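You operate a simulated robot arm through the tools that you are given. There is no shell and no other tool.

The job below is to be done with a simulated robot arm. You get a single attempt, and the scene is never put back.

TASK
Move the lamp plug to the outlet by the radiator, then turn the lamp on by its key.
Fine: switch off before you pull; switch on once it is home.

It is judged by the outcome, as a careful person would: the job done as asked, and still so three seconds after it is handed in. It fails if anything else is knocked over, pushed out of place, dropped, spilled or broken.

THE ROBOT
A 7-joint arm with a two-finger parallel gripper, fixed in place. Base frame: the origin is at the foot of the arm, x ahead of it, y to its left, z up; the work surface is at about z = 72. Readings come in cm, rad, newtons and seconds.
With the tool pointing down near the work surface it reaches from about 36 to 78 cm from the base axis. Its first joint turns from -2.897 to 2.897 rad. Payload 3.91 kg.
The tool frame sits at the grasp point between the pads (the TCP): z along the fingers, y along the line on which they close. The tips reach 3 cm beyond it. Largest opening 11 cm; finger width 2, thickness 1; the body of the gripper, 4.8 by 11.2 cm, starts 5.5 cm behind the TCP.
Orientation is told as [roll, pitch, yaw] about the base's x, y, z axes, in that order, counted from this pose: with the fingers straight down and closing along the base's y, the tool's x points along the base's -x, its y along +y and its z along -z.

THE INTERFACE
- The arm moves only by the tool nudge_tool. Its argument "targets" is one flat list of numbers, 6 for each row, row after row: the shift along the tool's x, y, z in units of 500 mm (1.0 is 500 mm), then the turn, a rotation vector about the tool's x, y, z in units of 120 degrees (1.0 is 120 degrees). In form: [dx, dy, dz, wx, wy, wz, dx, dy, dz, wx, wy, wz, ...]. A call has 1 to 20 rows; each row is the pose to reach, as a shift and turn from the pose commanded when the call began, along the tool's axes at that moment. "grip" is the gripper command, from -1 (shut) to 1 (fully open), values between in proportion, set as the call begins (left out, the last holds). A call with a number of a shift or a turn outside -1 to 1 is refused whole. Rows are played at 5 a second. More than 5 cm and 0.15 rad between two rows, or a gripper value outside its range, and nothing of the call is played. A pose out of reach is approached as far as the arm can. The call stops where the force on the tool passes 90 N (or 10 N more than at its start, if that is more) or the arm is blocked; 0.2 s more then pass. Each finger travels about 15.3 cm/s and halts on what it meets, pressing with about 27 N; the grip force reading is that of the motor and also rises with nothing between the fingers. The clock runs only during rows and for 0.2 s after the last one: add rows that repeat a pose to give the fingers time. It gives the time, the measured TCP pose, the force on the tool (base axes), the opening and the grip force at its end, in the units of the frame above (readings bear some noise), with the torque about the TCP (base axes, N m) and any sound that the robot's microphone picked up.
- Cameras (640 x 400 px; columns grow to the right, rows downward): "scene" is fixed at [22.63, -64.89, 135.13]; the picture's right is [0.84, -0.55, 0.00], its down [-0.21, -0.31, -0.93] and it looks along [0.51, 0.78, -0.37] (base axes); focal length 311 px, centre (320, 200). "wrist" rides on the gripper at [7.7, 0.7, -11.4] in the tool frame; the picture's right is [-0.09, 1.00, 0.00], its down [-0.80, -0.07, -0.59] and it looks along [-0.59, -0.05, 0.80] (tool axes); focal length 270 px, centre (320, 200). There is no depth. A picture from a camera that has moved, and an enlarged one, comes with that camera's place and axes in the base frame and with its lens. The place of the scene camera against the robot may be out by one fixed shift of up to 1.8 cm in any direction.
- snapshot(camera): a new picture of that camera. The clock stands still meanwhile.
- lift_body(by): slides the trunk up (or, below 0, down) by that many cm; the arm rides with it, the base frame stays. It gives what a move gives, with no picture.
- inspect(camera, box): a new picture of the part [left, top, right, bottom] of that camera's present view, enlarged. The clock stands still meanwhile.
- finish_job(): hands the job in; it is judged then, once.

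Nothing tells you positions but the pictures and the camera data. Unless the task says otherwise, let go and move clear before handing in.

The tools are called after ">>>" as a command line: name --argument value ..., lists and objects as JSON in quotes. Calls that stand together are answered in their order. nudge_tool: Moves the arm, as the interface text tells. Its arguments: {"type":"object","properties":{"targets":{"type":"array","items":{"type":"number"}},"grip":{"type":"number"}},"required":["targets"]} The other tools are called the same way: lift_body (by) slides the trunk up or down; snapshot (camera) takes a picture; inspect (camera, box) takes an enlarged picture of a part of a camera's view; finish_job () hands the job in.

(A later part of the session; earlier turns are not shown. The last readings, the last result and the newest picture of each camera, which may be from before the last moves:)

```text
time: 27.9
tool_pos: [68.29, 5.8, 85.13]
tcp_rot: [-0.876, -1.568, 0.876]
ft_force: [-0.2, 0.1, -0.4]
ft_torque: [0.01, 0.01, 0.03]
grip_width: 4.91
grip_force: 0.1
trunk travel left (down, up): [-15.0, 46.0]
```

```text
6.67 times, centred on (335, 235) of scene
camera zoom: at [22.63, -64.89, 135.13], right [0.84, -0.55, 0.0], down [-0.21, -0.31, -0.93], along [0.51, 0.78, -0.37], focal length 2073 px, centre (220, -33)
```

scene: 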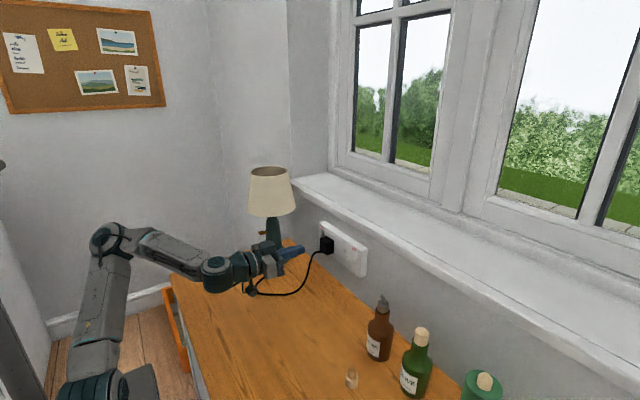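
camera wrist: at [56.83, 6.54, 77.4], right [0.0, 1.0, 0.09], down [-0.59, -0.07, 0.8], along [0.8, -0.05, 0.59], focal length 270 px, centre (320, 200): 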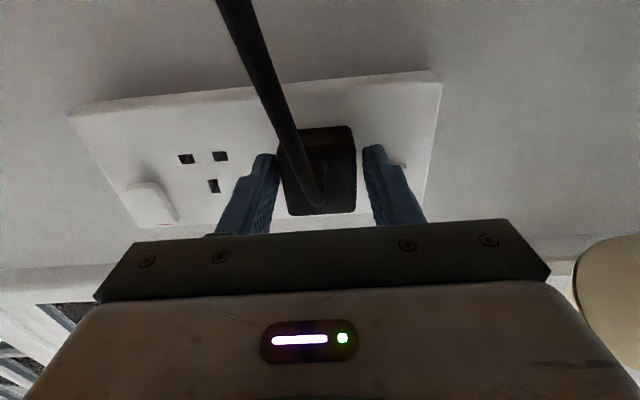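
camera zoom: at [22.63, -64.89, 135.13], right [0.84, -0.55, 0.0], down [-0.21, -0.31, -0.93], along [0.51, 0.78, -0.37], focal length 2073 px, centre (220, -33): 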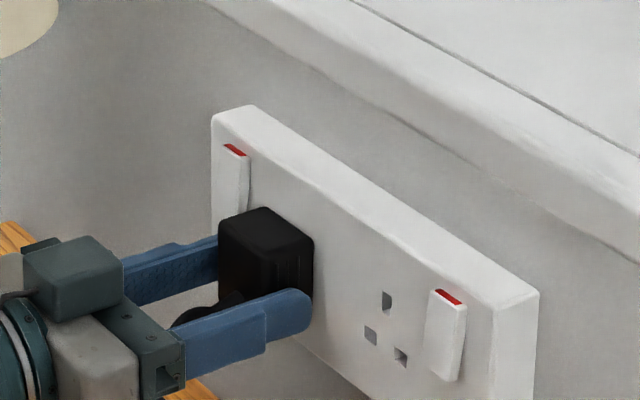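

The fingers now flank the plug body with no contact, and the cable is between them. I'll close on the plug.

>>> nudge_tool --targets '[0, 0, 0, 0, 0, 0, 0, 0, 0, 0, 0, 0, 0, 0, 0, 0, 0, 0, 0, 0, 0, 0, 0, 0]' --grip -1

>>> inspect --camera "wrist" --box '[160, 80, 440, 240]'

```text
time: 28.9
tool_pos: [68.16, 5.8, 85.1]
tcp_rot: [-0.83, -1.57, 0.832]
ft_force: [-0.7, -0.7, -0.4]
ft_torque: [-0.03, -0.01, -0.04]
grip_width: 4.1
grip_force: 26.7
trunk travel left (down, up): [-15.0, 46.0]
```

```text
2.29 times, centred on (300, 160) of wrist
camera zoom: at [56.82, 6.52, 77.39], right [0.0, 1.0, 0.09], down [-0.59, -0.07, 0.8], along [0.8, -0.05, 0.59], focal length 618 px, centre (366, 291)
```

zoom: 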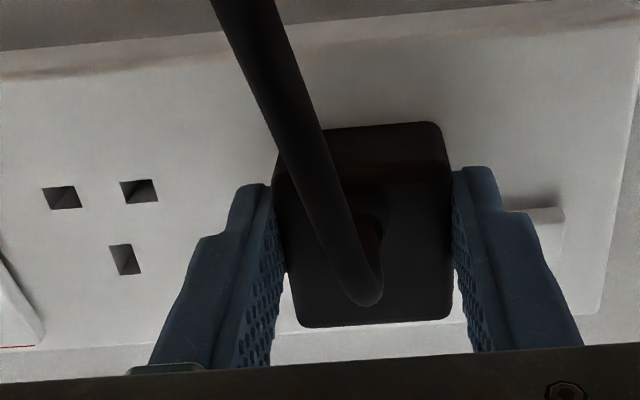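

The grip holds at 4.1 cm with almost no side force, so it is centred. I'll pull straight back from the wall in small steps.

>>> nudge_tool --targets '[0, 0, -0.004, 0, 0, 0, 0, 0, -0.008, 0, 0, 0, 0, 0, -0.012, 0, 0, 0, 0, 0, -0.016, 0, 0, 0, 0, 0, -0.02, 0, 0, 0]'

>>> inspect --camera "scene" --box '[290, 205, 380, 265]'

>>> inspect --camera "wrist" --box '[160, 80, 440, 240]'

```text
time: 30.1
tool_pos: [67.16, 5.9, 84.93]
tcp_rot: [-0.544, -1.569, 0.543]
ft_force: [2.0, -1.5, -0.6]
ft_torque: [0.0, 0.09, -0.13]
grip_width: 4.11
grip_force: 27.0
trunk travel left (down, up): [-15.0, 46.0]
```

```text
6.67 times, centred on (335, 235) of scene
camera zoom: at [22.63, -64.89, 135.13], right [0.84, -0.55, 0.0], down [-0.21, -0.31, -0.93], along [0.51, 0.78, -0.37], focal length 2073 px, centre (220, -33)
```

zoom: 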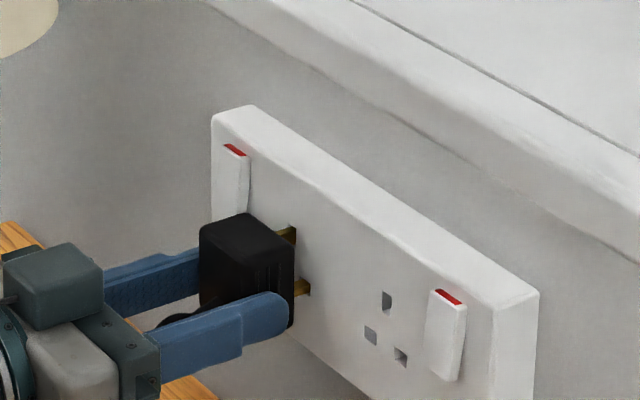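

```text
2.29 times, centred on (300, 160) of wrist
camera zoom: at [55.84, 6.59, 77.31], right [0.0, 1.0, 0.09], down [-0.59, -0.07, 0.8], along [0.81, -0.05, 0.59], focal length 618 px, centre (366, 291)
```

zoom: 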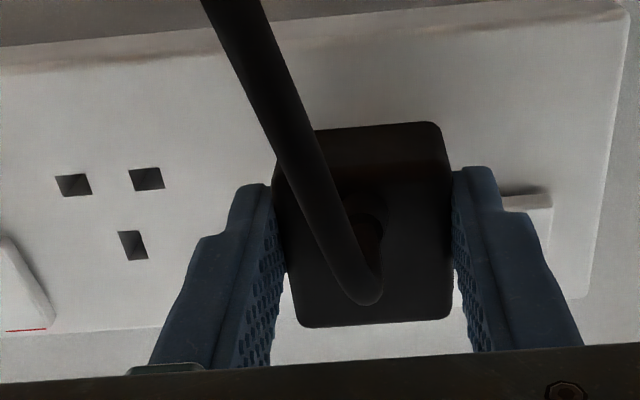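

The plug is sliding out with its pins showing and no slip in the fingers. I'll keep pulling until the pins are well clear.

>>> nudge_tool --targets '[0, 0, -0.01, 0, 0, 0, 0, 0, -0.02, 0, 0, 0, 0, 0, -0.03, 0, 0, 0, 0, 0, -0.04, 0, 0, 0, 0, 0, -0.05, 0, 0, 0, 0, 0, -0.06, 0, 0, 0, 0, 0, -0.06, 0, 0, 0]'

>>> inspect --camera "scene" --box '[275, 205, 385, 275]'

>>> snapshot --camera "wrist"

```text
time: 31.7
tool_pos: [64.32, 5.93, 85.01]
tcp_rot: [-1.004, -1.568, 1.004]
ft_force: [-0.3, 0.1, -0.2]
ft_torque: [-0.03, 0.01, 0.01]
grip_width: 4.11
grip_force: 27.6
trunk travel left (down, up): [-15.0, 46.0]
```

```text
5.71 times, centred on (330, 240) of scene
camera zoom: at [22.63, -64.89, 135.13], right [0.84, -0.55, 0.0], down [-0.21, -0.31, -0.93], along [0.51, 0.78, -0.37], focal length 1777 px, centre (263, -29)
```

zoom: 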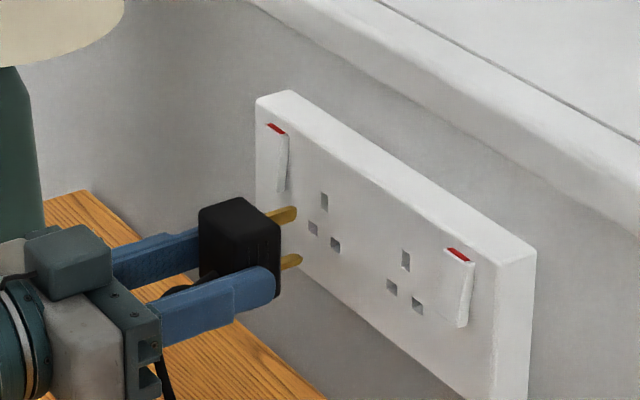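

```text
taken
camera wrist: at [52.84, 6.58, 77.3], right [0.0, 1.0, 0.09], down [-0.59, -0.07, 0.8], along [0.8, -0.05, 0.59], focal length 270 px, centre (320, 200)
```

wrist: 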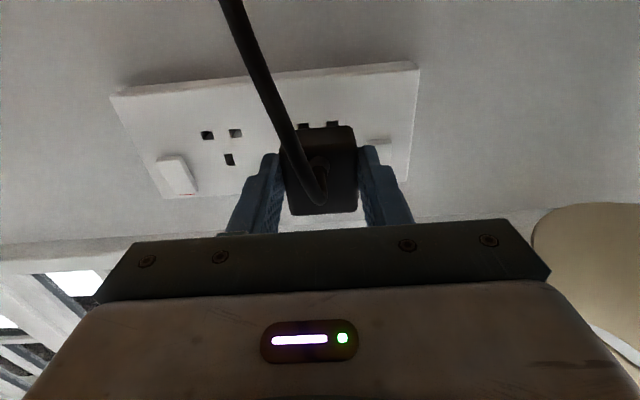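

The plug is out cleanly and both sets of holes are visible. I'll enlarge the wrist view to measure the spacing between the two sockets accurately.

>>> inspect --camera "wrist" --box '[190, 100, 350, 200]'

>>> inspect --camera "scene" --box '[300, 220, 370, 265]'

```text
4.00 times, centred on (270, 150) of wrist
camera zoom: at [52.84, 6.58, 77.3], right [0.0, 1.0, 0.09], down [-0.59, -0.07, 0.8], along [0.8, -0.05, 0.59], focal length 1081 px, centre (520, 400)
```

zoom: 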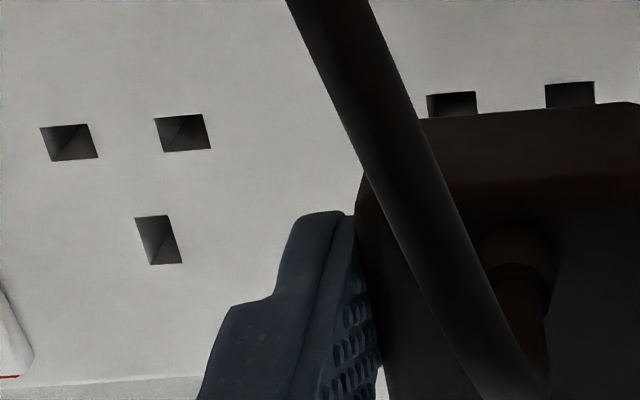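

```text
8.89 times, centred on (335, 242) of scene
camera zoom: at [22.63, -64.89, 135.13], right [0.84, -0.55, 0.0], down [-0.21, -0.31, -0.93], along [0.51, 0.78, -0.37], focal length 2764 px, centre (187, -178)
```

zoom: 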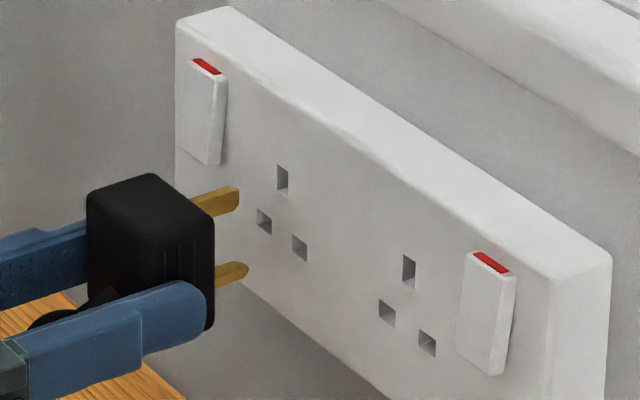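

Measured in one image, the two sockets are about 7.4–7.5 cm apart and level with each other. I'll carry the plug sideways to y≈-1.65, holding z≈85.1 and keeping the pins clear of the plate.

>>> nudge_tool --targets '[0, -0.03, 0, 0, 0, 0, 0, -0.06, 0, 0, 0, 0, -0.001, -0.09, 0, 0, 0, 0, -0.0018, -0.12, 0, 0, 0, 0, -0.0018, -0.1516, 0, 0, 0, 0, -0.0018, -0.1516, 0, 0, 0, 0, -0.0018, -0.1516, 0, 0, 0, 0]'

>>> inspect --camera "scene" --box '[300, 220, 370, 265]'

>>> snapshot --camera "scene"

>>> snapshot --camera "wrist"

```text
time: 33.3
tool_pos: [64.21, -1.74, 85.29]
tcp_rot: [-0.938, -1.568, 0.937]
ft_force: [0.4, 0.1, 0.2]
ft_torque: [-0.02, 0.02, 0.0]
grip_width: 4.1
grip_force: 26.7
trunk travel left (down, up): [-15.0, 46.0]
```

```text
8.89 times, centred on (335, 242) of scene
camera zoom: at [22.63, -64.89, 135.13], right [0.84, -0.55, 0.0], down [-0.21, -0.31, -0.93], along [0.51, 0.78, -0.37], focal length 2764 px, centre (187, -178)
```

zoom: 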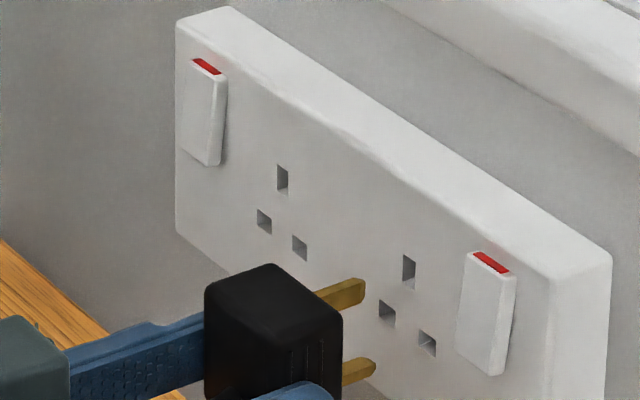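

```text
taken
```

scene: 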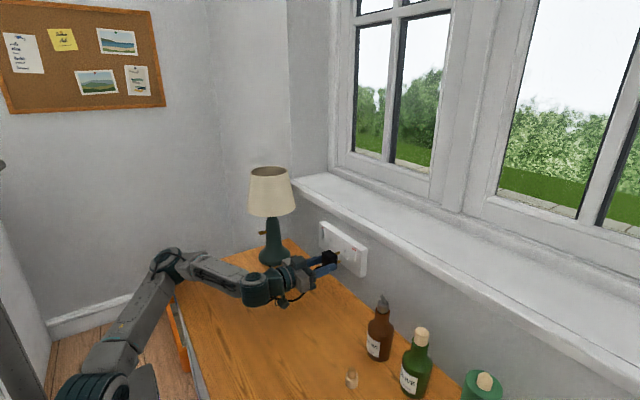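

```text
taken
camera wrist: at [52.76, -0.99, 77.45], right [0.0, 1.0, 0.09], down [-0.59, -0.07, 0.8], along [0.8, -0.05, 0.59], focal length 270 px, centre (320, 200)
```

wrist: 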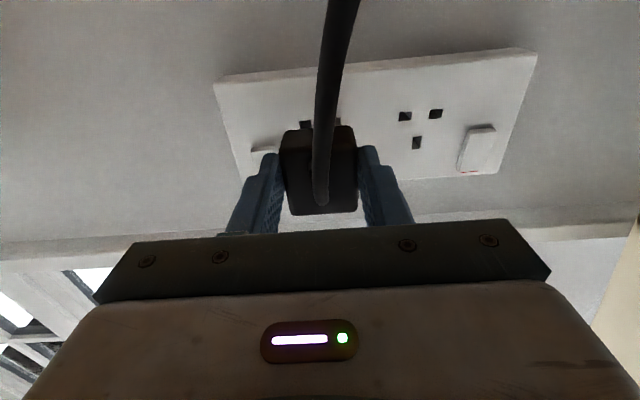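

The pins are in front of the right-hand holes with about 2 cm to go. I'll take a few still readings to average out noise, and zoom in on the pins against the holes.

>>> nudge_tool --targets '[0, 0, 0, 0, 0, 0]'

>>> nudge_tool --targets '[0, 0, 0, 0, 0, 0]'

>>> nudge_tool --targets '[0, 0, 0, 0, 0, 0]'

>>> inspect --camera "scene" --box '[328, 244, 364, 268]'

>>> inspect --camera "wrist" --box '[260, 90, 460, 215]'

```text
time: 33.7
tool_pos: [64.18, -1.78, 85.21]
tcp_rot: [-0.903, -1.57, 0.902]
ft_force: [0.1, 0.6, 0.4]
ft_torque: [0.0, 0.02, 0.03]
grip_width: 4.11
grip_force: 26.5
trunk travel left (down, up): [-15.0, 46.0]
```

```text
time: 34.1
tool_pos: [64.1, -1.67, 85.17]
tcp_rot: [-0.89, -1.568, 0.889]
ft_force: [-0.1, -0.8, 0.9]
ft_torque: [-0.01, -0.01, 0.0]
grip_width: 4.09
grip_force: 26.9
trunk travel left (down, up): [-15.0, 46.0]
```

```text
time: 34.5
tool_pos: [64.08, -1.63, 85.21]
tcp_rot: [-0.883, -1.569, 0.884]
ft_force: [-0.5, 0.7, 0.3]
ft_torque: [0.0, 0.02, -0.01]
grip_width: 4.13
grip_force: 26.7
trunk travel left (down, up): [-15.0, 46.0]
```

```text
16.00 times, centred on (346, 256) of scene
camera zoom: at [22.63, -64.89, 135.13], right [0.84, -0.55, 0.0], down [-0.21, -0.31, -0.93], along [0.51, 0.78, -0.37], focal length 4976 px, centre (-96, -696)
```

zoom: 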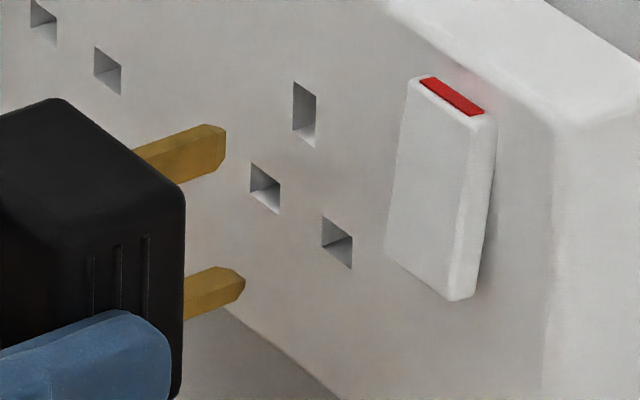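

```text
3.20 times, centred on (360, 152) of wrist
camera zoom: at [52.76, -0.99, 77.45], right [0.0, 1.0, 0.09], down [-0.59, -0.07, 0.8], along [0.8, -0.05, 0.59], focal length 865 px, centre (192, 352)
```

zoom: 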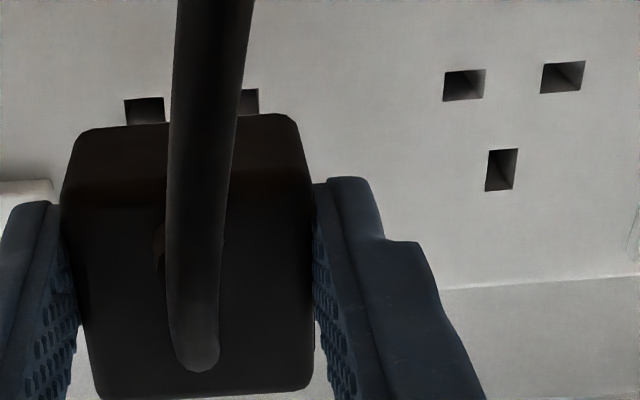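

Averaged readings put the plug at y≈-1.70, z≈85.2, and comparing hole positions in the images with the earlier view shows the pins aligned within about 1 mm. I'll move in until the pin tips are just short of the holes, then check.

>>> nudge_tool --targets '[0.0006, 0, 0.01, 0, 0, 0, 0.001, 0, 0.02, 0, 0, 0, 0.001, 0, 0.028, 0, 0, 0, 0.001, 0, 0.028, 0, 0, 0, 0.001, 0, 0.028, 0, 0, 0]'

>>> inspect --camera "scene" --box '[328, 244, 364, 268]'

>>> nudge_tool --targets '[0, 0, 0, 0, 0, 0]'

```text
time: 35.7
tool_pos: [65.52, -1.69, 85.15]
tcp_rot: [-0.939, -1.57, 0.939]
ft_force: [0.5, 0.7, 1.0]
ft_torque: [0.0, 0.05, -0.02]
grip_width: 4.08
grip_force: 27.5
trunk travel left (down, up): [-15.0, 46.0]
```

```text
16.00 times, centred on (346, 256) of scene
camera zoom: at [22.63, -64.89, 135.13], right [0.84, -0.55, 0.0], down [-0.21, -0.31, -0.93], along [0.51, 0.78, -0.37], focal length 4976 px, centre (-96, -696)
```

zoom: 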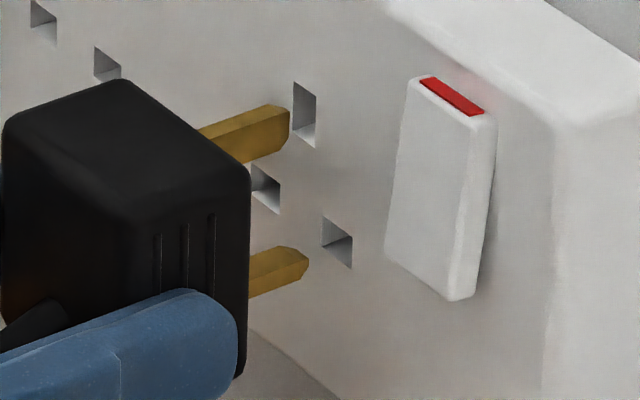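

```text
time: 36.1
tool_pos: [65.69, -1.63, 85.12]
tcp_rot: [-0.901, -1.568, 0.9]
ft_force: [-0.5, 0.7, -0.3]
ft_torque: [0.0, 0.05, -0.01]
grip_width: 4.13
grip_force: 26.8
trunk travel left (down, up): [-15.0, 46.0]
```

The pin tips are right at the holes: the longer earth pin is about 0.5 cm short and the other pins about 1 cm. I'll zoom in once more to verify height and side alignment before pushing.

>>> inspect --camera "scene" --box '[338, 247, 352, 263]'

>>> inspect --camera "wrist" --box '[260, 90, 460, 215]'

```text
16.00 times, centred on (345, 255) of scene
camera zoom: at [22.63, -64.89, 135.13], right [0.84, -0.55, 0.0], down [-0.21, -0.31, -0.93], along [0.51, 0.78, -0.37], focal length 4976 px, centre (-80, -680)
```

zoom: 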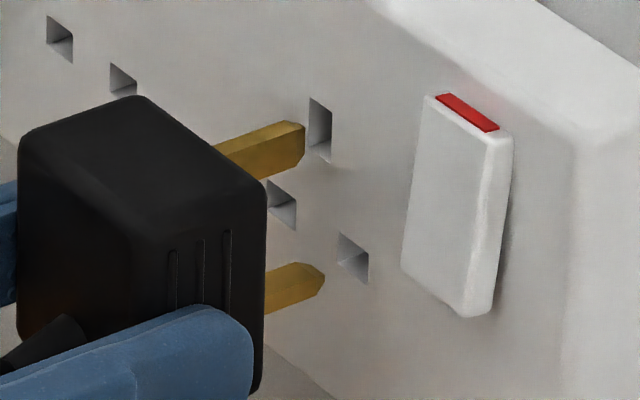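

```text
3.20 times, centred on (360, 152) of wrist
camera zoom: at [54.23, -1.0, 77.38], right [0.0, 1.0, 0.09], down [-0.59, -0.07, 0.8], along [0.8, -0.05, 0.59], focal length 865 px, centre (192, 352)
```

zoom: 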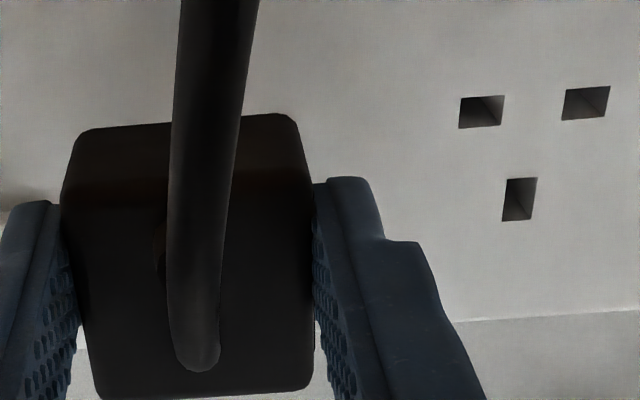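

Cross-checking the hole positions against the grasp-time image puts the plug within about 0.5 mm of alignment. I'll ease the pins into the holes in small steps, watching the force.

>>> nudge_tool --targets '[0, 0, 0.006, 0, 0, 0, 0, 0, 0.012, 0, 0, 0, 0, 0, 0.018, 0, 0, 0, 0, 0, 0.018, 0, 0, 0]'

>>> inspect --camera "scene" --box '[328, 244, 364, 268]'

```text
time: 37.1
tool_pos: [66.74, -1.72, 85.13]
tcp_rot: [-0.915, -1.568, 0.915]
ft_force: [0.2, -0.3, 0.0]
ft_torque: [0.0, 0.02, 0.04]
grip_width: 4.13
grip_force: 26.8
trunk travel left (down, up): [-15.0, 46.0]
```

```text
16.00 times, centred on (346, 256) of scene
camera zoom: at [22.63, -64.89, 135.13], right [0.84, -0.55, 0.0], down [-0.21, -0.31, -0.93], along [0.51, 0.78, -0.37], focal length 4976 px, centre (-96, -696)
```

zoom: 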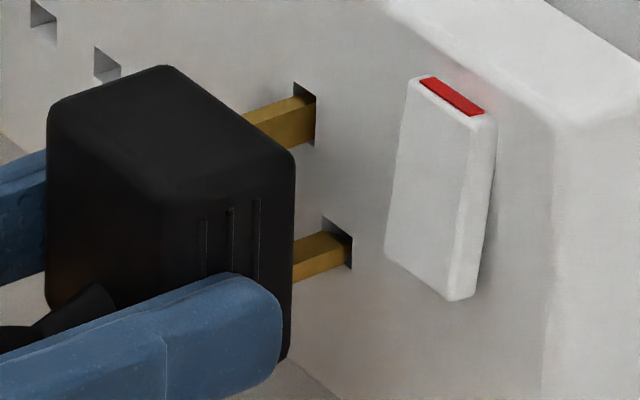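

The pins have entered the holes with no force. I'll continue pushing toward the seated depth (TCP x≈68.2).

>>> nudge_tool --targets '[0, 0, 0.006, 0, 0, 0, 0, 0, 0.012, 0, 0, 0, 0, 0, 0.018, 0, 0, 0, 0, 0, 0.022, 0, 0, 0, 0, 0, 0.022, 0, 0, 0]'

>>> inspect --camera "scene" --box '[328, 244, 364, 268]'

```text
time: 38.3
tool_pos: [67.73, -1.69, 85.31]
tcp_rot: [-0.803, -1.568, 0.802]
ft_force: [0.3, 0.2, 0.1]
ft_torque: [-0.04, 0.05, 0.0]
grip_width: 4.11
grip_force: 27.2
trunk travel left (down, up): [-15.0, 46.0]
```

```text
16.00 times, centred on (346, 256) of scene
camera zoom: at [22.63, -64.89, 135.13], right [0.84, -0.55, 0.0], down [-0.21, -0.31, -0.93], along [0.51, 0.78, -0.37], focal length 4976 px, centre (-96, -696)
```

zoom: 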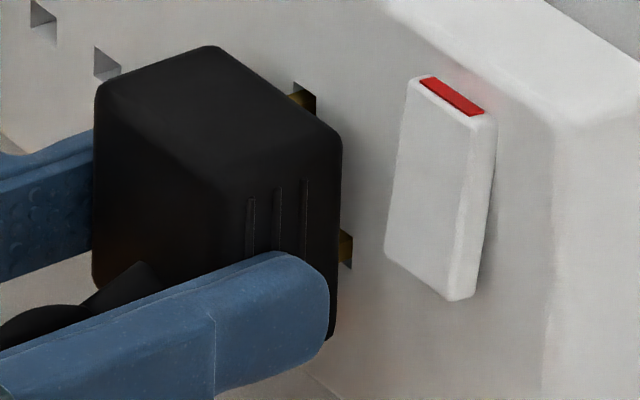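

About half a centimetre remains. I'll push on until the body meets the plate and the force rises.

>>> nudge_tool --targets '[0, 0, 0.004, 0, 0, 0, 0, 0, 0.008, 0, 0, 0, 0, 0, 0.012, 0, 0, 0, 0, 0, 0.012, 0, 0, 0]'

>>> inspect --camera "scene" --box '[328, 244, 364, 268]'

```text
time: 39.3
tool_pos: [68.29, -1.61, 85.14]
tcp_rot: [-1.173, -1.569, 1.172]
ft_force: [-8.6, 0.5, -2.1]
ft_torque: [-0.04, 0.18, 0.16]
grip_width: 4.1
grip_force: 26.9
trunk travel left (down, up): [-15.0, 46.0]
```

```text
16.00 times, centred on (346, 256) of scene
camera zoom: at [22.63, -64.89, 135.13], right [0.84, -0.55, 0.0], down [-0.21, -0.31, -0.93], along [0.51, 0.78, -0.37], focal length 4976 px, centre (-96, -696)
```

zoom: 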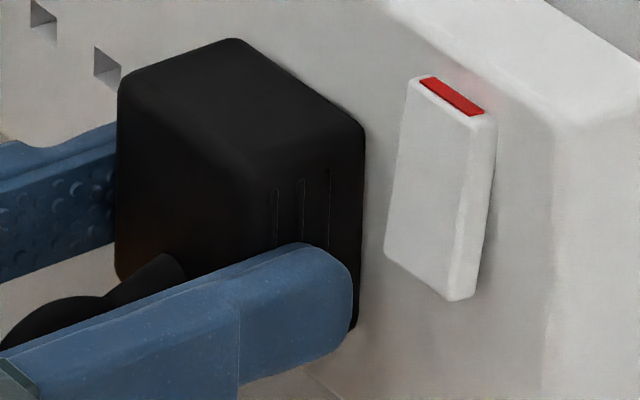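

It looks seated, with the body against the plate and 8.6 N of back-force. A slightly firmer push will confirm that it is fully home.

>>> nudge_tool --targets '[0, 0, 0.003, 0, 0, 0, 0, 0, 0.006, 0, 0, 0, 0, 0, 0.006, 0, 0, 0]'

>>> inspect --camera "scene" --box '[328, 244, 364, 268]'

>>> inspect --camera "wrist" --box '[160, 80, 460, 240]'

```text
time: 40.1
tool_pos: [68.29, -1.66, 85.04]
tcp_rot: [-1.294, -1.569, 1.293]
ft_force: [-39.8, 7.4, -14.3]
ft_torque: [-0.03, 0.32, 0.28]
grip_width: 4.15
grip_force: 27.1
trunk travel left (down, up): [-15.0, 46.0]
```

```text
16.00 times, centred on (346, 256) of scene
camera zoom: at [22.63, -64.89, 135.13], right [0.84, -0.55, 0.0], down [-0.21, -0.31, -0.93], along [0.51, 0.78, -0.37], focal length 4976 px, centre (-96, -696)
```

zoom: 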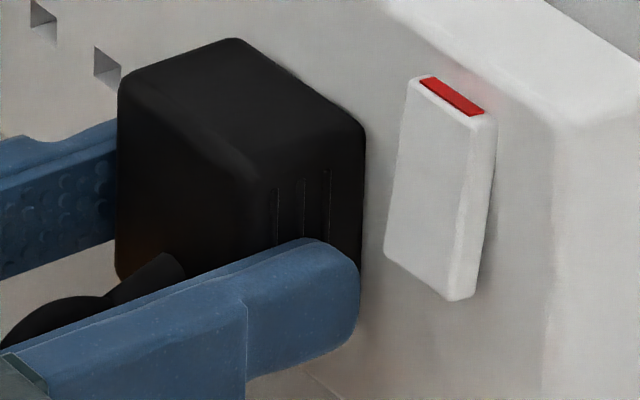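

```text
2.13 times, centred on (310, 160) of wrist
camera zoom: at [57.02, -0.98, 77.45], right [0.0, 1.0, 0.09], down [-0.59, -0.07, 0.8], along [0.8, -0.05, 0.59], focal length 577 px, centre (341, 285)
```

zoom: 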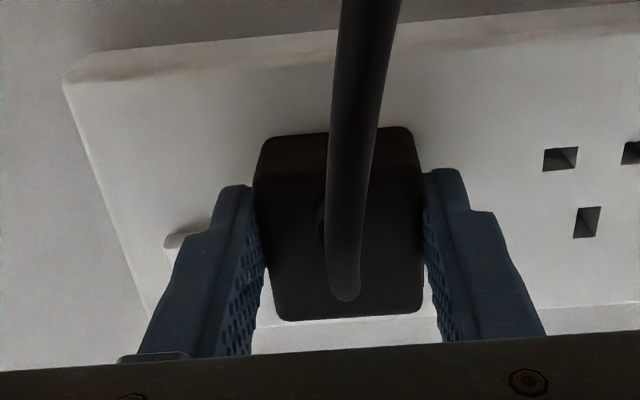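

The plug doesn't move any further under 40 N, so it is fully home. I'll relax the push, then open the fingers slightly.

>>> nudge_tool --targets '[0, 0, -0.003, 0, 0, 0, 0, 0, -0.005, 0, 0, 0, 0, 0, -0.005, 0, 0, 0]'

>>> nudge_tool --targets '[0, 0, 0, 0, 0, 0, 0, 0, 0, 0, 0, 0]' --grip -0.12

>>> inspect --camera "scene" --box '[328, 244, 364, 268]'

```text
time: 40.9
tool_pos: [68.36, -1.67, 85.17]
tcp_rot: [-1.789, -1.571, 1.789]
ft_force: [8.7, 2.0, -1.0]
ft_torque: [-0.04, 0.14, 0.06]
grip_width: 4.09
grip_force: 26.6
trunk travel left (down, up): [-15.0, 46.0]
```

```text
time: 41.5
tool_pos: [68.3, -1.81, 85.19]
tcp_rot: [-1.273, -1.571, 1.274]
ft_force: [0.7, 0.6, -0.9]
ft_torque: [0.02, -0.04, -0.03]
grip_width: 4.84
grip_force: 0.0
trunk travel left (down, up): [-15.0, 46.0]
```

```text
16.00 times, centred on (346, 256) of scene
camera zoom: at [22.63, -64.89, 135.13], right [0.84, -0.55, 0.0], down [-0.21, -0.31, -0.93], along [0.51, 0.78, -0.37], focal length 4976 px, centre (-96, -696)
```

zoom: 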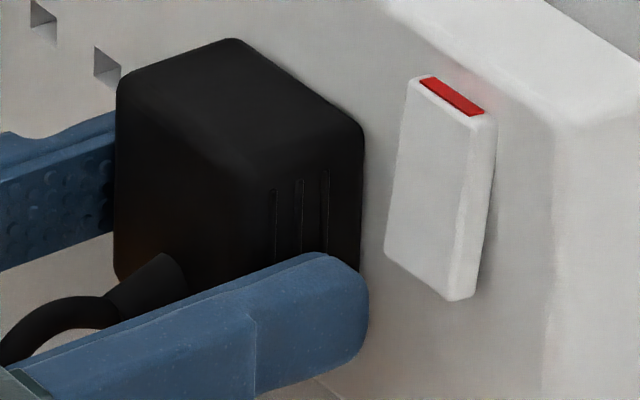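

The plug stays seated with the fingers open and the forces at zero. Before backing out I'll check where the cable runs relative to the hand and camera.

>>> inspect --camera "scene" --box '[220, 210, 380, 310]'

>>> snapshot --camera "wrist"

```text
4.00 times, centred on (300, 260) of scene
camera zoom: at [22.63, -64.89, 135.13], right [0.84, -0.55, 0.0], down [-0.21, -0.31, -0.93], along [0.51, 0.78, -0.37], focal length 1244 px, centre (400, -40)
```

zoom: 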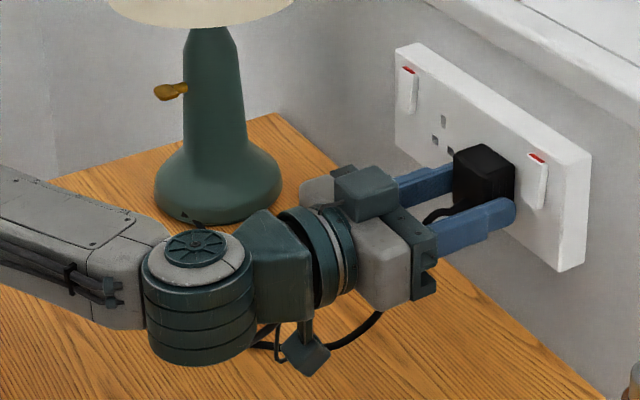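

```text
taken
camera wrist: at [56.87, -1.07, 77.44], right [0.0, 1.0, 0.09], down [-0.59, -0.07, 0.8], along [0.8, -0.05, 0.59], focal length 270 px, centre (320, 200)
```

wrist: 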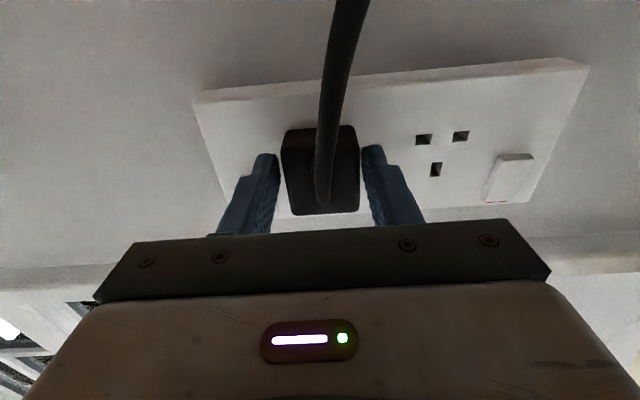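

The cable hangs between the fingers, runs under the hand, and lies on the table below the camera. I'll back out slowly and check partway that nothing drags.

>>> nudge_tool --targets '[0, 0, -0.02, 0, 0, 0, 0, 0, -0.04, 0, 0, 0, 0, 0, -0.06, 0, 0, 0, 0, 0, -0.08, 0, 0, 0]'

>>> inspect --camera "scene" --box '[220, 210, 380, 310]'

```text
time: 42.5
tool_pos: [64.35, -1.7, 85.17]
tcp_rot: [-1.002, -1.569, 1.005]
ft_force: [0.0, 0.5, -0.3]
ft_torque: [0.02, -0.02, 0.0]
grip_width: 4.86
grip_force: 0.1
trunk travel left (down, up): [-15.0, 46.0]
```

```text
4.00 times, centred on (300, 260) of scene
camera zoom: at [22.63, -64.89, 135.13], right [0.84, -0.55, 0.0], down [-0.21, -0.31, -0.93], along [0.51, 0.78, -0.37], focal length 1244 px, centre (400, -40)
```

zoom: 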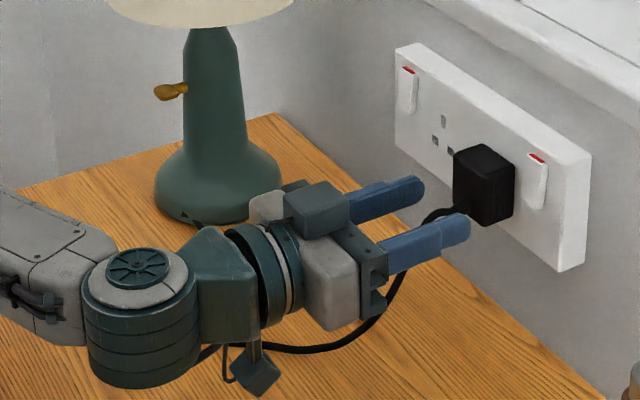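

Clear of the plug with no drag on the cable. Next I'll back off a little more, close the fingers and line up with the lower half of the right rocker (y≈-6.1, z≈86.6).

>>> nudge_tool --targets '[0, 0, -0.035, 0, 0, 0, 0, 0, -0.07, 0, 0, 0, -0.015, -0.045, -0.07, 0, 0, 0, -0.029, -0.088, -0.07, 0, 0, 0, -0.029, -0.088, -0.07, 0, 0, 0]'

>>> nudge_tool --targets '[0, 0, 0, 0, 0, 0, 0, 0, 0, 0, 0, 0]' --grip -1

>>> inspect --camera "wrist" --box '[220, 60, 460, 210]'

>>> inspect --camera "scene" --box '[220, 210, 380, 310]'

```text
time: 43.7
tool_pos: [60.8, -6.02, 86.64]
tcp_rot: [-0.866, -1.57, 0.864]
ft_force: [0.0, 1.0, -0.1]
ft_torque: [0.01, 0.04, 0.0]
grip_width: 4.87
grip_force: 0.0
trunk travel left (down, up): [-15.0, 46.0]
```

```text
time: 44.3
tool_pos: [60.85, -6.03, 86.81]
tcp_rot: [-0.894, -1.569, 0.893]
ft_force: [-0.1, -0.1, 0.4]
ft_torque: [0.04, 0.01, 0.0]
grip_width: 0.02
grip_force: 26.9
trunk travel left (down, up): [-15.0, 46.0]
```

```text
2.67 times, centred on (340, 135) of wrist
camera zoom: at [49.39, -5.34, 78.93], right [0.0, 1.0, 0.09], down [-0.59, -0.07, 0.8], along [0.8, -0.05, 0.59], focal length 721 px, centre (267, 373)
```

zoom: 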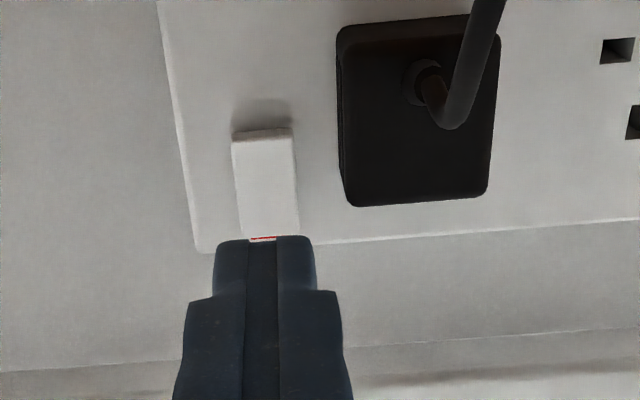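

```text
4.00 times, centred on (300, 260) of scene
camera zoom: at [22.63, -64.89, 135.13], right [0.84, -0.55, 0.0], down [-0.21, -0.31, -0.93], along [0.51, 0.78, -0.37], focal length 1244 px, centre (400, -40)
```

zoom: 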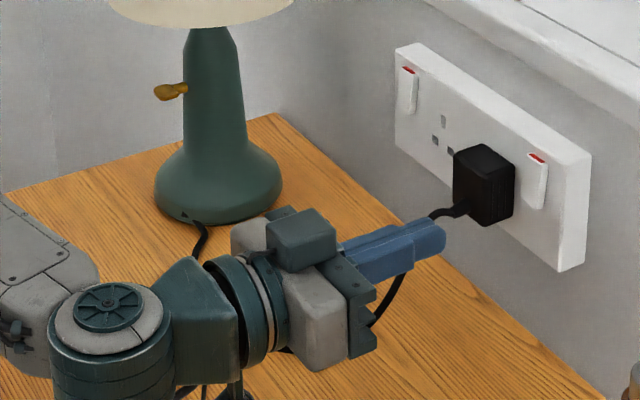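

The closed fingers line up with the right rocker and sit clear of the plug. I'll advance to just short of its proud lower half.

>>> nudge_tool --targets '[0.002, -0.002, 0.05, 0, 0, 0, 0.002, -0.002, 0.1, 0, 0, 0, 0.002, -0.002, 0.13, 0, 0, 0, 0.002, -0.002, 0.144, 0, 0, 0, 0.002, -0.002, 0.144, 0, 0, 0]'

>>> inspect --camera "wrist" --box '[220, 60, 460, 210]'

>>> inspect --camera "scene" --box '[328, 244, 364, 268]'

```text
time: 45.5
tool_pos: [68.03, -6.09, 86.45]
tcp_rot: [-0.813, -1.568, 0.812]
ft_force: [0.0, 0.7, 0.0]
ft_torque: [0.0, 0.03, 0.0]
grip_width: 0.03
grip_force: 26.6
trunk travel left (down, up): [-15.0, 46.0]
```

```text
2.67 times, centred on (340, 135) of wrist
camera zoom: at [56.63, -5.46, 78.83], right [0.0, 1.0, 0.09], down [-0.59, -0.07, 0.8], along [0.8, -0.05, 0.59], focal length 721 px, centre (267, 373)
```

zoom: 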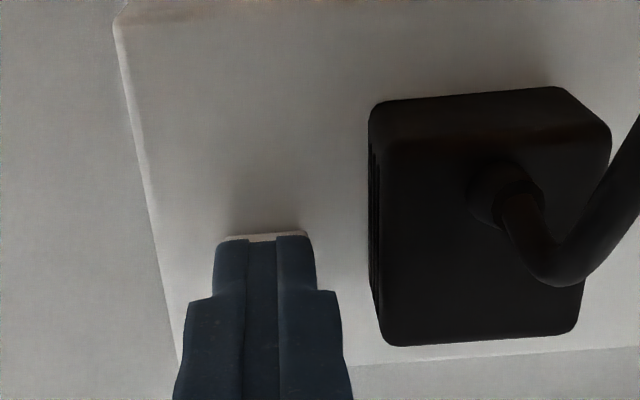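

```text
16.00 times, centred on (346, 256) of scene
camera zoom: at [22.63, -64.89, 135.13], right [0.84, -0.55, 0.0], down [-0.21, -0.31, -0.93], along [0.51, 0.78, -0.37], focal length 4976 px, centre (-96, -696)
```

zoom: 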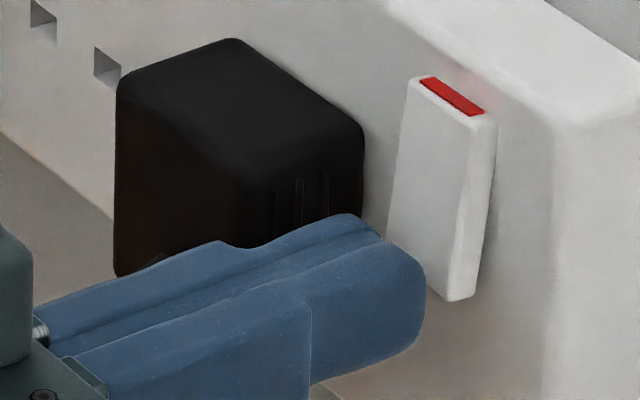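

The fingertips are in front of the rocker's lower half. I'll press in small steps.

>>> nudge_tool --targets '[0, 0, 0.004, 0, 0, 0, 0, 0, 0.008, 0, 0, 0, 0, 0, 0.012, 0, 0, 0, 0, 0, 0.016, 0, 0, 0, 0, 0, 0.016, 0, 0, 0]'

>>> inspect --camera "scene" --box '[328, 244, 364, 268]'

```text
time: 46.7
tool_pos: [68.65, -6.14, 86.49]
tcp_rot: [-0.556, -1.57, 0.556]
ft_force: [-11.5, 2.9, -4.2]
ft_torque: [0.03, 0.0, 0.1]
grip_width: 0.02
grip_force: 27.2
trunk travel left (down, up): [-15.0, 46.0]
```

```text
16.00 times, centred on (346, 256) of scene
camera zoom: at [22.63, -64.89, 135.13], right [0.84, -0.55, 0.0], down [-0.21, -0.31, -0.93], along [0.51, 0.78, -0.37], focal length 4976 px, centre (-96, -696)
```

zoom: 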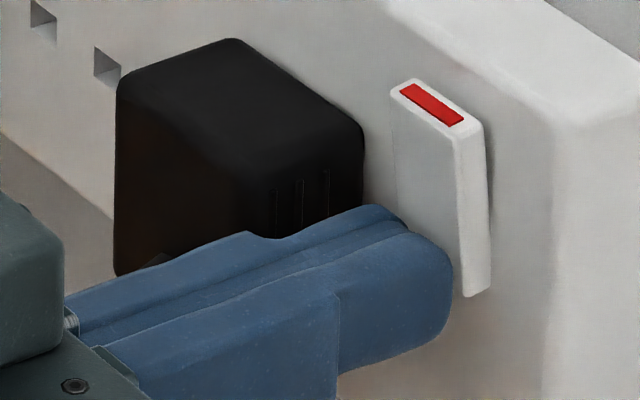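

The rocker has tipped, with its top and red strip now standing proud (ON). One more slight push to seat it, then I'll back off and check.

>>> nudge_tool --targets '[0, 0, 0.004, 0, 0, 0, 0, 0, 0.005, 0, 0, 0]'

>>> nudge_tool --targets '[0, 0, -0.03, 0, 0, 0, 0, 0, -0.07, 0, 0, 0, 0, 0, -0.11, 0, 0, 0, 0, 0, -0.15, 0, 0, 0, 0, 0, -0.15, 0, 0, 0]'

>>> inspect --camera "scene" --box '[310, 220, 370, 270]'

>>> snapshot --camera "wrist"

>>> snapshot --camera "scene"

```text
time: 47.3
tool_pos: [68.59, -6.12, 86.54]
tcp_rot: [-0.303, -1.57, 0.303]
ft_force: [-58.6, 13.9, -20.4]
ft_torque: [0.36, 0.03, 0.53]
grip_width: 0.0
grip_force: 27.4
trunk travel left (down, up): [-15.0, 46.0]
```

```text
time: 48.5
tool_pos: [61.59, -6.29, 86.48]
tcp_rot: [-1.306, -1.568, 1.305]
ft_force: [0.0, -0.4, -0.1]
ft_torque: [0.02, 0.02, 0.01]
grip_width: 0.0
grip_force: 27.3
trunk travel left (down, up): [-15.0, 46.0]
```

```text
8.00 times, centred on (340, 245) of scene
camera zoom: at [22.63, -64.89, 135.13], right [0.84, -0.55, 0.0], down [-0.21, -0.31, -0.93], along [0.51, 0.78, -0.37], focal length 2488 px, centre (160, -160)
```

zoom: 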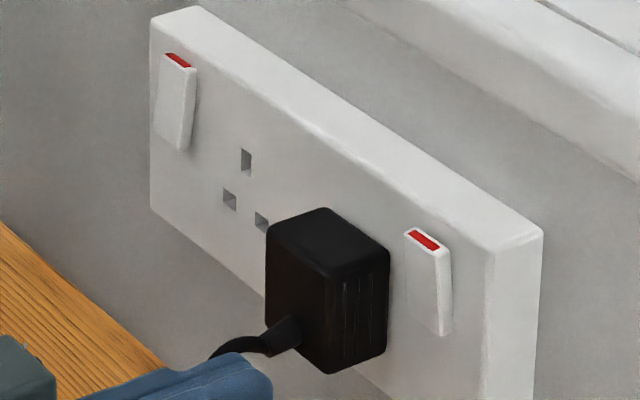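

```text
taken
camera wrist: at [50.16, -5.52, 78.79], right [0.0, 1.0, 0.09], down [-0.59, -0.07, 0.8], along [0.8, -0.05, 0.59], focal length 270 px, centre (320, 200)
```

wrist: 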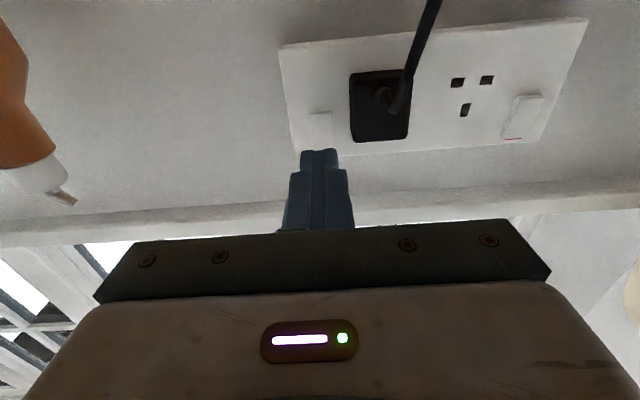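

```text
taken
```

scene: 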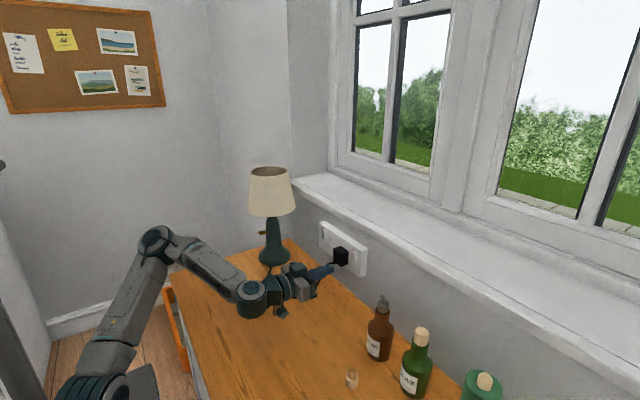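

The right rocker is ON, the left one is OFF and the plug is home; the lamp stays dark pending its key. I'll back away and up, then turn the camera toward the lamp to see where the brass key points.

>>> nudge_tool --targets '[-0.01, 0, -0.06, 0, 0, 0, -0.05, 0, -0.12, 0, 0, 0, -0.09, 0, -0.17, 0, 0, 0, -0.13, 0, -0.2, 0, 0, 0]'

>>> nudge_tool --targets '[0, 0, 0, 0, 0.06, 0, 0, 0.05, 0, 0, 0.12, 0, 0, 0.1, 0, 0, 0.18, 0, 0, 0.15, 0, 0, 0.24, 0, 0, 0.2, 0, 0, 0.29, 0, 0, 0.2, 0, 0, 0.29, 0]'

>>> snapshot --camera "wrist"

>>> snapshot --camera "scene"

```text
time: 49.5
tool_pos: [51.5, -6.12, 93.13]
tcp_rot: [-0.188, -1.569, 0.188]
ft_force: [-0.3, -0.3, 0.3]
ft_torque: [0.05, -0.04, -0.04]
grip_width: 0.02
grip_force: 27.0
trunk travel left (down, up): [-15.0, 46.0]
```

```text
time: 50.9
tool_pos: [51.61, 3.82, 92.9]
tcp_rot: [-0.001, -0.962, 0.0]
ft_force: [0.0, -0.2, -0.4]
ft_torque: [0.0, -0.01, 0.01]
grip_width: 0.01
grip_force: 26.7
trunk travel left (down, up): [-15.0, 46.0]
```

```text
taken
camera wrist: at [37.81, 4.56, 93.13], right [0.05, 1.0, 0.07], down [-0.03, -0.07, 1.0], along [1.0, -0.05, 0.03], focal length 270 px, centre (320, 200)
```

wrist: 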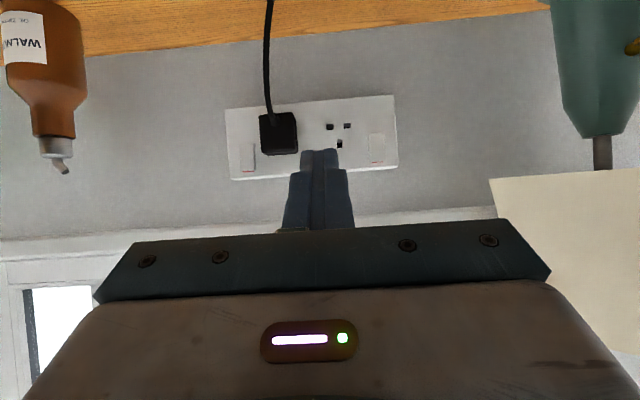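

```text
taken
```

scene: 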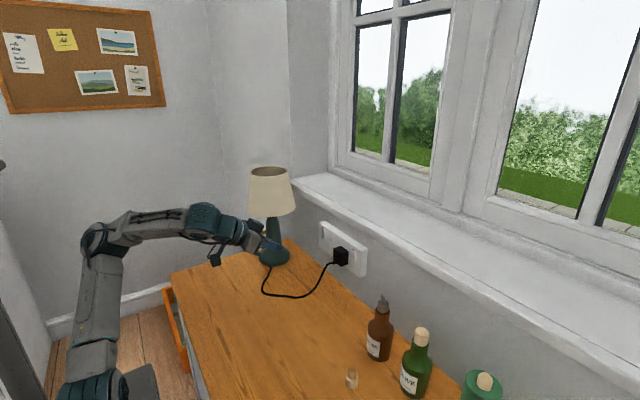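

The lamp is at the right of the view with the key just at the edge. I'll back up a bit and slide left to face the lamp squarely, staying well short of the shade.

>>> nudge_tool --targets '[0.034, 0.06, -0.049, 0, 0, 0, 0.068, 0.12, -0.098, 0, 0, 0, 0.103, 0.18, -0.148, 0, 0, 0, 0.103, 0.25, -0.148, 0, 0, 0, 0.103, 0.32, -0.148, 0, 0, 0, 0.103, 0.32, -0.148, 0, 0, 0]'

>>> snapshot --camera "wrist"

>>> snapshot --camera "scene"

```text
time: 52.3
tool_pos: [42.46, 19.67, 92.84]
tcp_rot: [-0.002, -0.964, 0.003]
ft_force: [0.3, 0.6, 0.3]
ft_torque: [-0.01, -0.02, 0.0]
grip_width: 0.0
grip_force: 27.2
trunk travel left (down, up): [-15.0, 46.0]
```

```text
taken
camera wrist: at [28.68, 20.53, 93.06], right [0.05, 1.0, 0.07], down [-0.03, -0.07, 1.0], along [1.0, -0.05, 0.03], focal length 270 px, centre (320, 200)
```

wrist: 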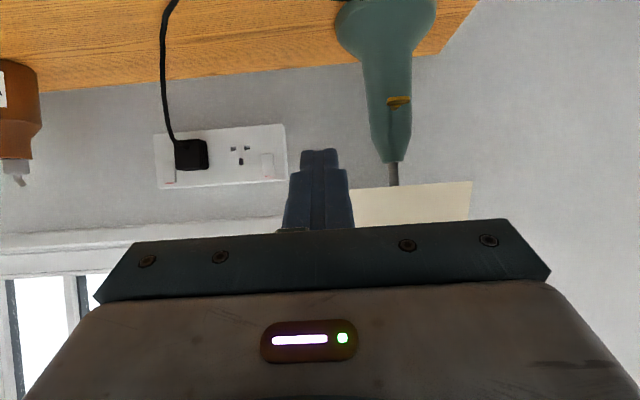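

```text
taken
```

scene: 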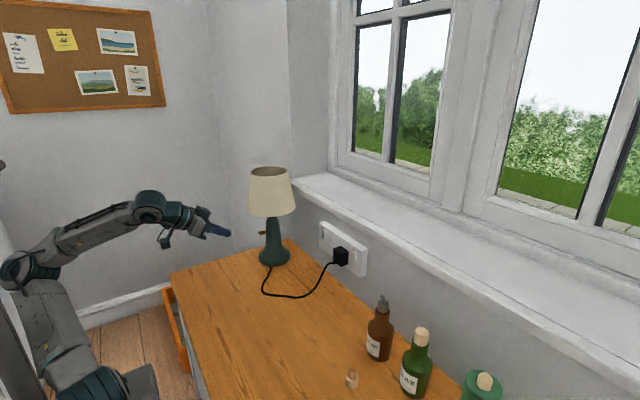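

From here the key sits on the front of the lamp neck pointing back toward the robot, with its blade lying flat. I'll zoom in to measure it.

>>> inspect --camera "wrist" --box '[330, 0, 470, 220]'

>>> inspect --camera "wrist" --box '[370, 80, 425, 125]'

>>> inspect --camera "scene" --box '[250, 215, 300, 270]'

```text
1.82 times, centred on (400, 110) of wrist
camera zoom: at [28.68, 20.53, 93.06], right [0.05, 1.0, 0.07], down [-0.03, -0.07, 1.0], along [1.0, -0.05, 0.03], focal length 491 px, centre (174, 364)
```

zoom: 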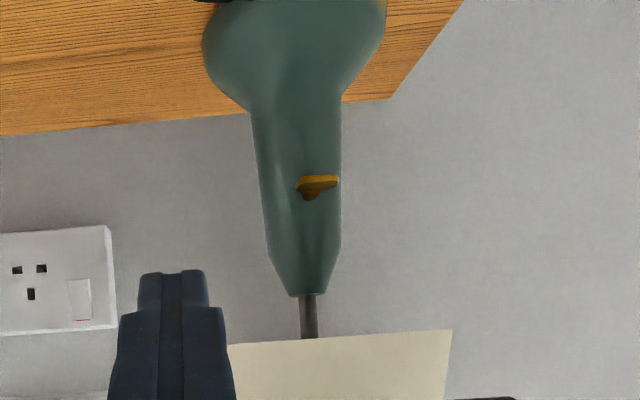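

```text
8.89 times, centred on (398, 102) of wrist
camera zoom: at [28.68, 20.53, 93.06], right [0.05, 1.0, 0.07], down [-0.03, -0.07, 1.0], along [1.0, -0.05, 0.03], focal length 2402 px, centre (-369, 1067)
```

zoom: 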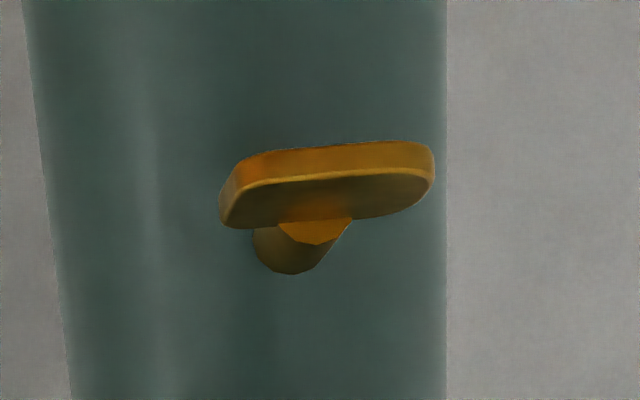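

```text
7.27 times, centred on (275, 242) of scene
camera zoom: at [22.63, -64.89, 135.13], right [0.84, -0.55, 0.0], down [-0.21, -0.31, -0.93], along [0.51, 0.78, -0.37], focal length 2262 px, centre (647, -109)
```

zoom: 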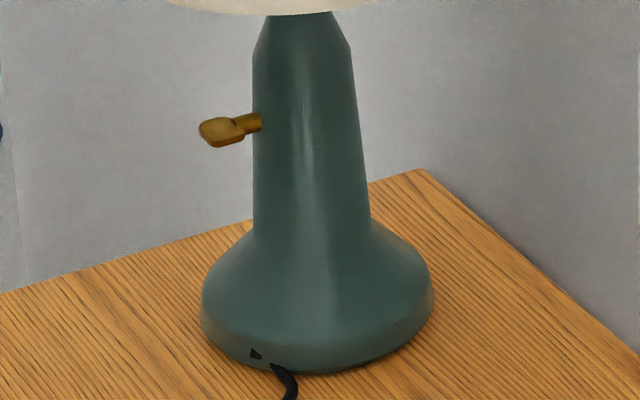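

Triangulating two views puts the key's flat blade at about (58.1, 28.2, 83.9), roughly 2.7 cm wide, lying horizontal, with its shaft along -x from the neck. I'll bring the hand level to about (48, 24, 86), short of the lamp.

>>> nudge_tool --targets '[0.01, 0.017, 0.034, 0, -0.058, 0, 0.02, 0.034, 0.067, 0, -0.116, 0, 0.03, 0.052, 0.1, 0, -0.174, 0, 0.04, 0.069, 0.134, 0, -0.232, 0, 0.049, 0.086, 0.168, 0, -0.29, 0, 0.049, 0.086, 0.168, 0, -0.29, 0]'

>>> snapshot --camera "wrist"

>>> snapshot --camera "scene"

```text
time: 53.7
tool_pos: [48.19, 24.13, 86.04]
tcp_rot: [-2.075, -1.57, 2.075]
ft_force: [-0.5, -0.5, 0.3]
ft_torque: [0.0, 0.0, 0.01]
grip_width: 0.0
grip_force: 27.0
trunk travel left (down, up): [-15.0, 46.0]
```

```text
taken
camera wrist: at [36.72, 24.84, 78.34], right [0.0, 1.0, 0.09], down [-0.6, -0.07, 0.8], along [0.8, -0.05, 0.59], focal length 270 px, centre (320, 200)
```

wrist: 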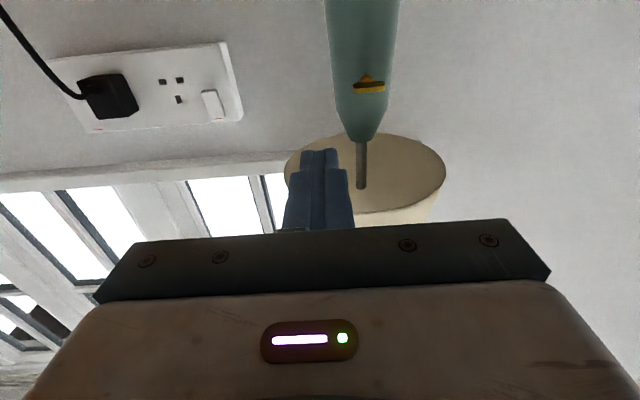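

```text
taken
```

scene: 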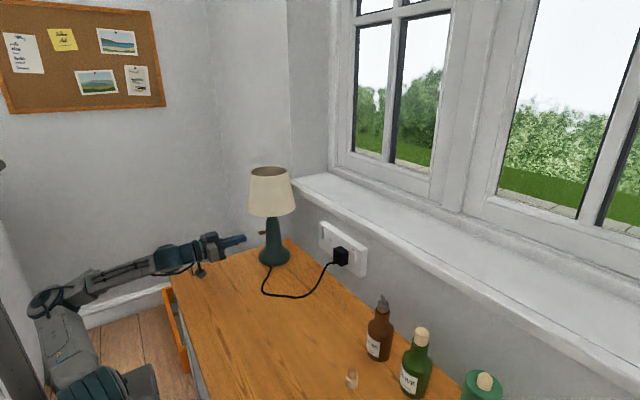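

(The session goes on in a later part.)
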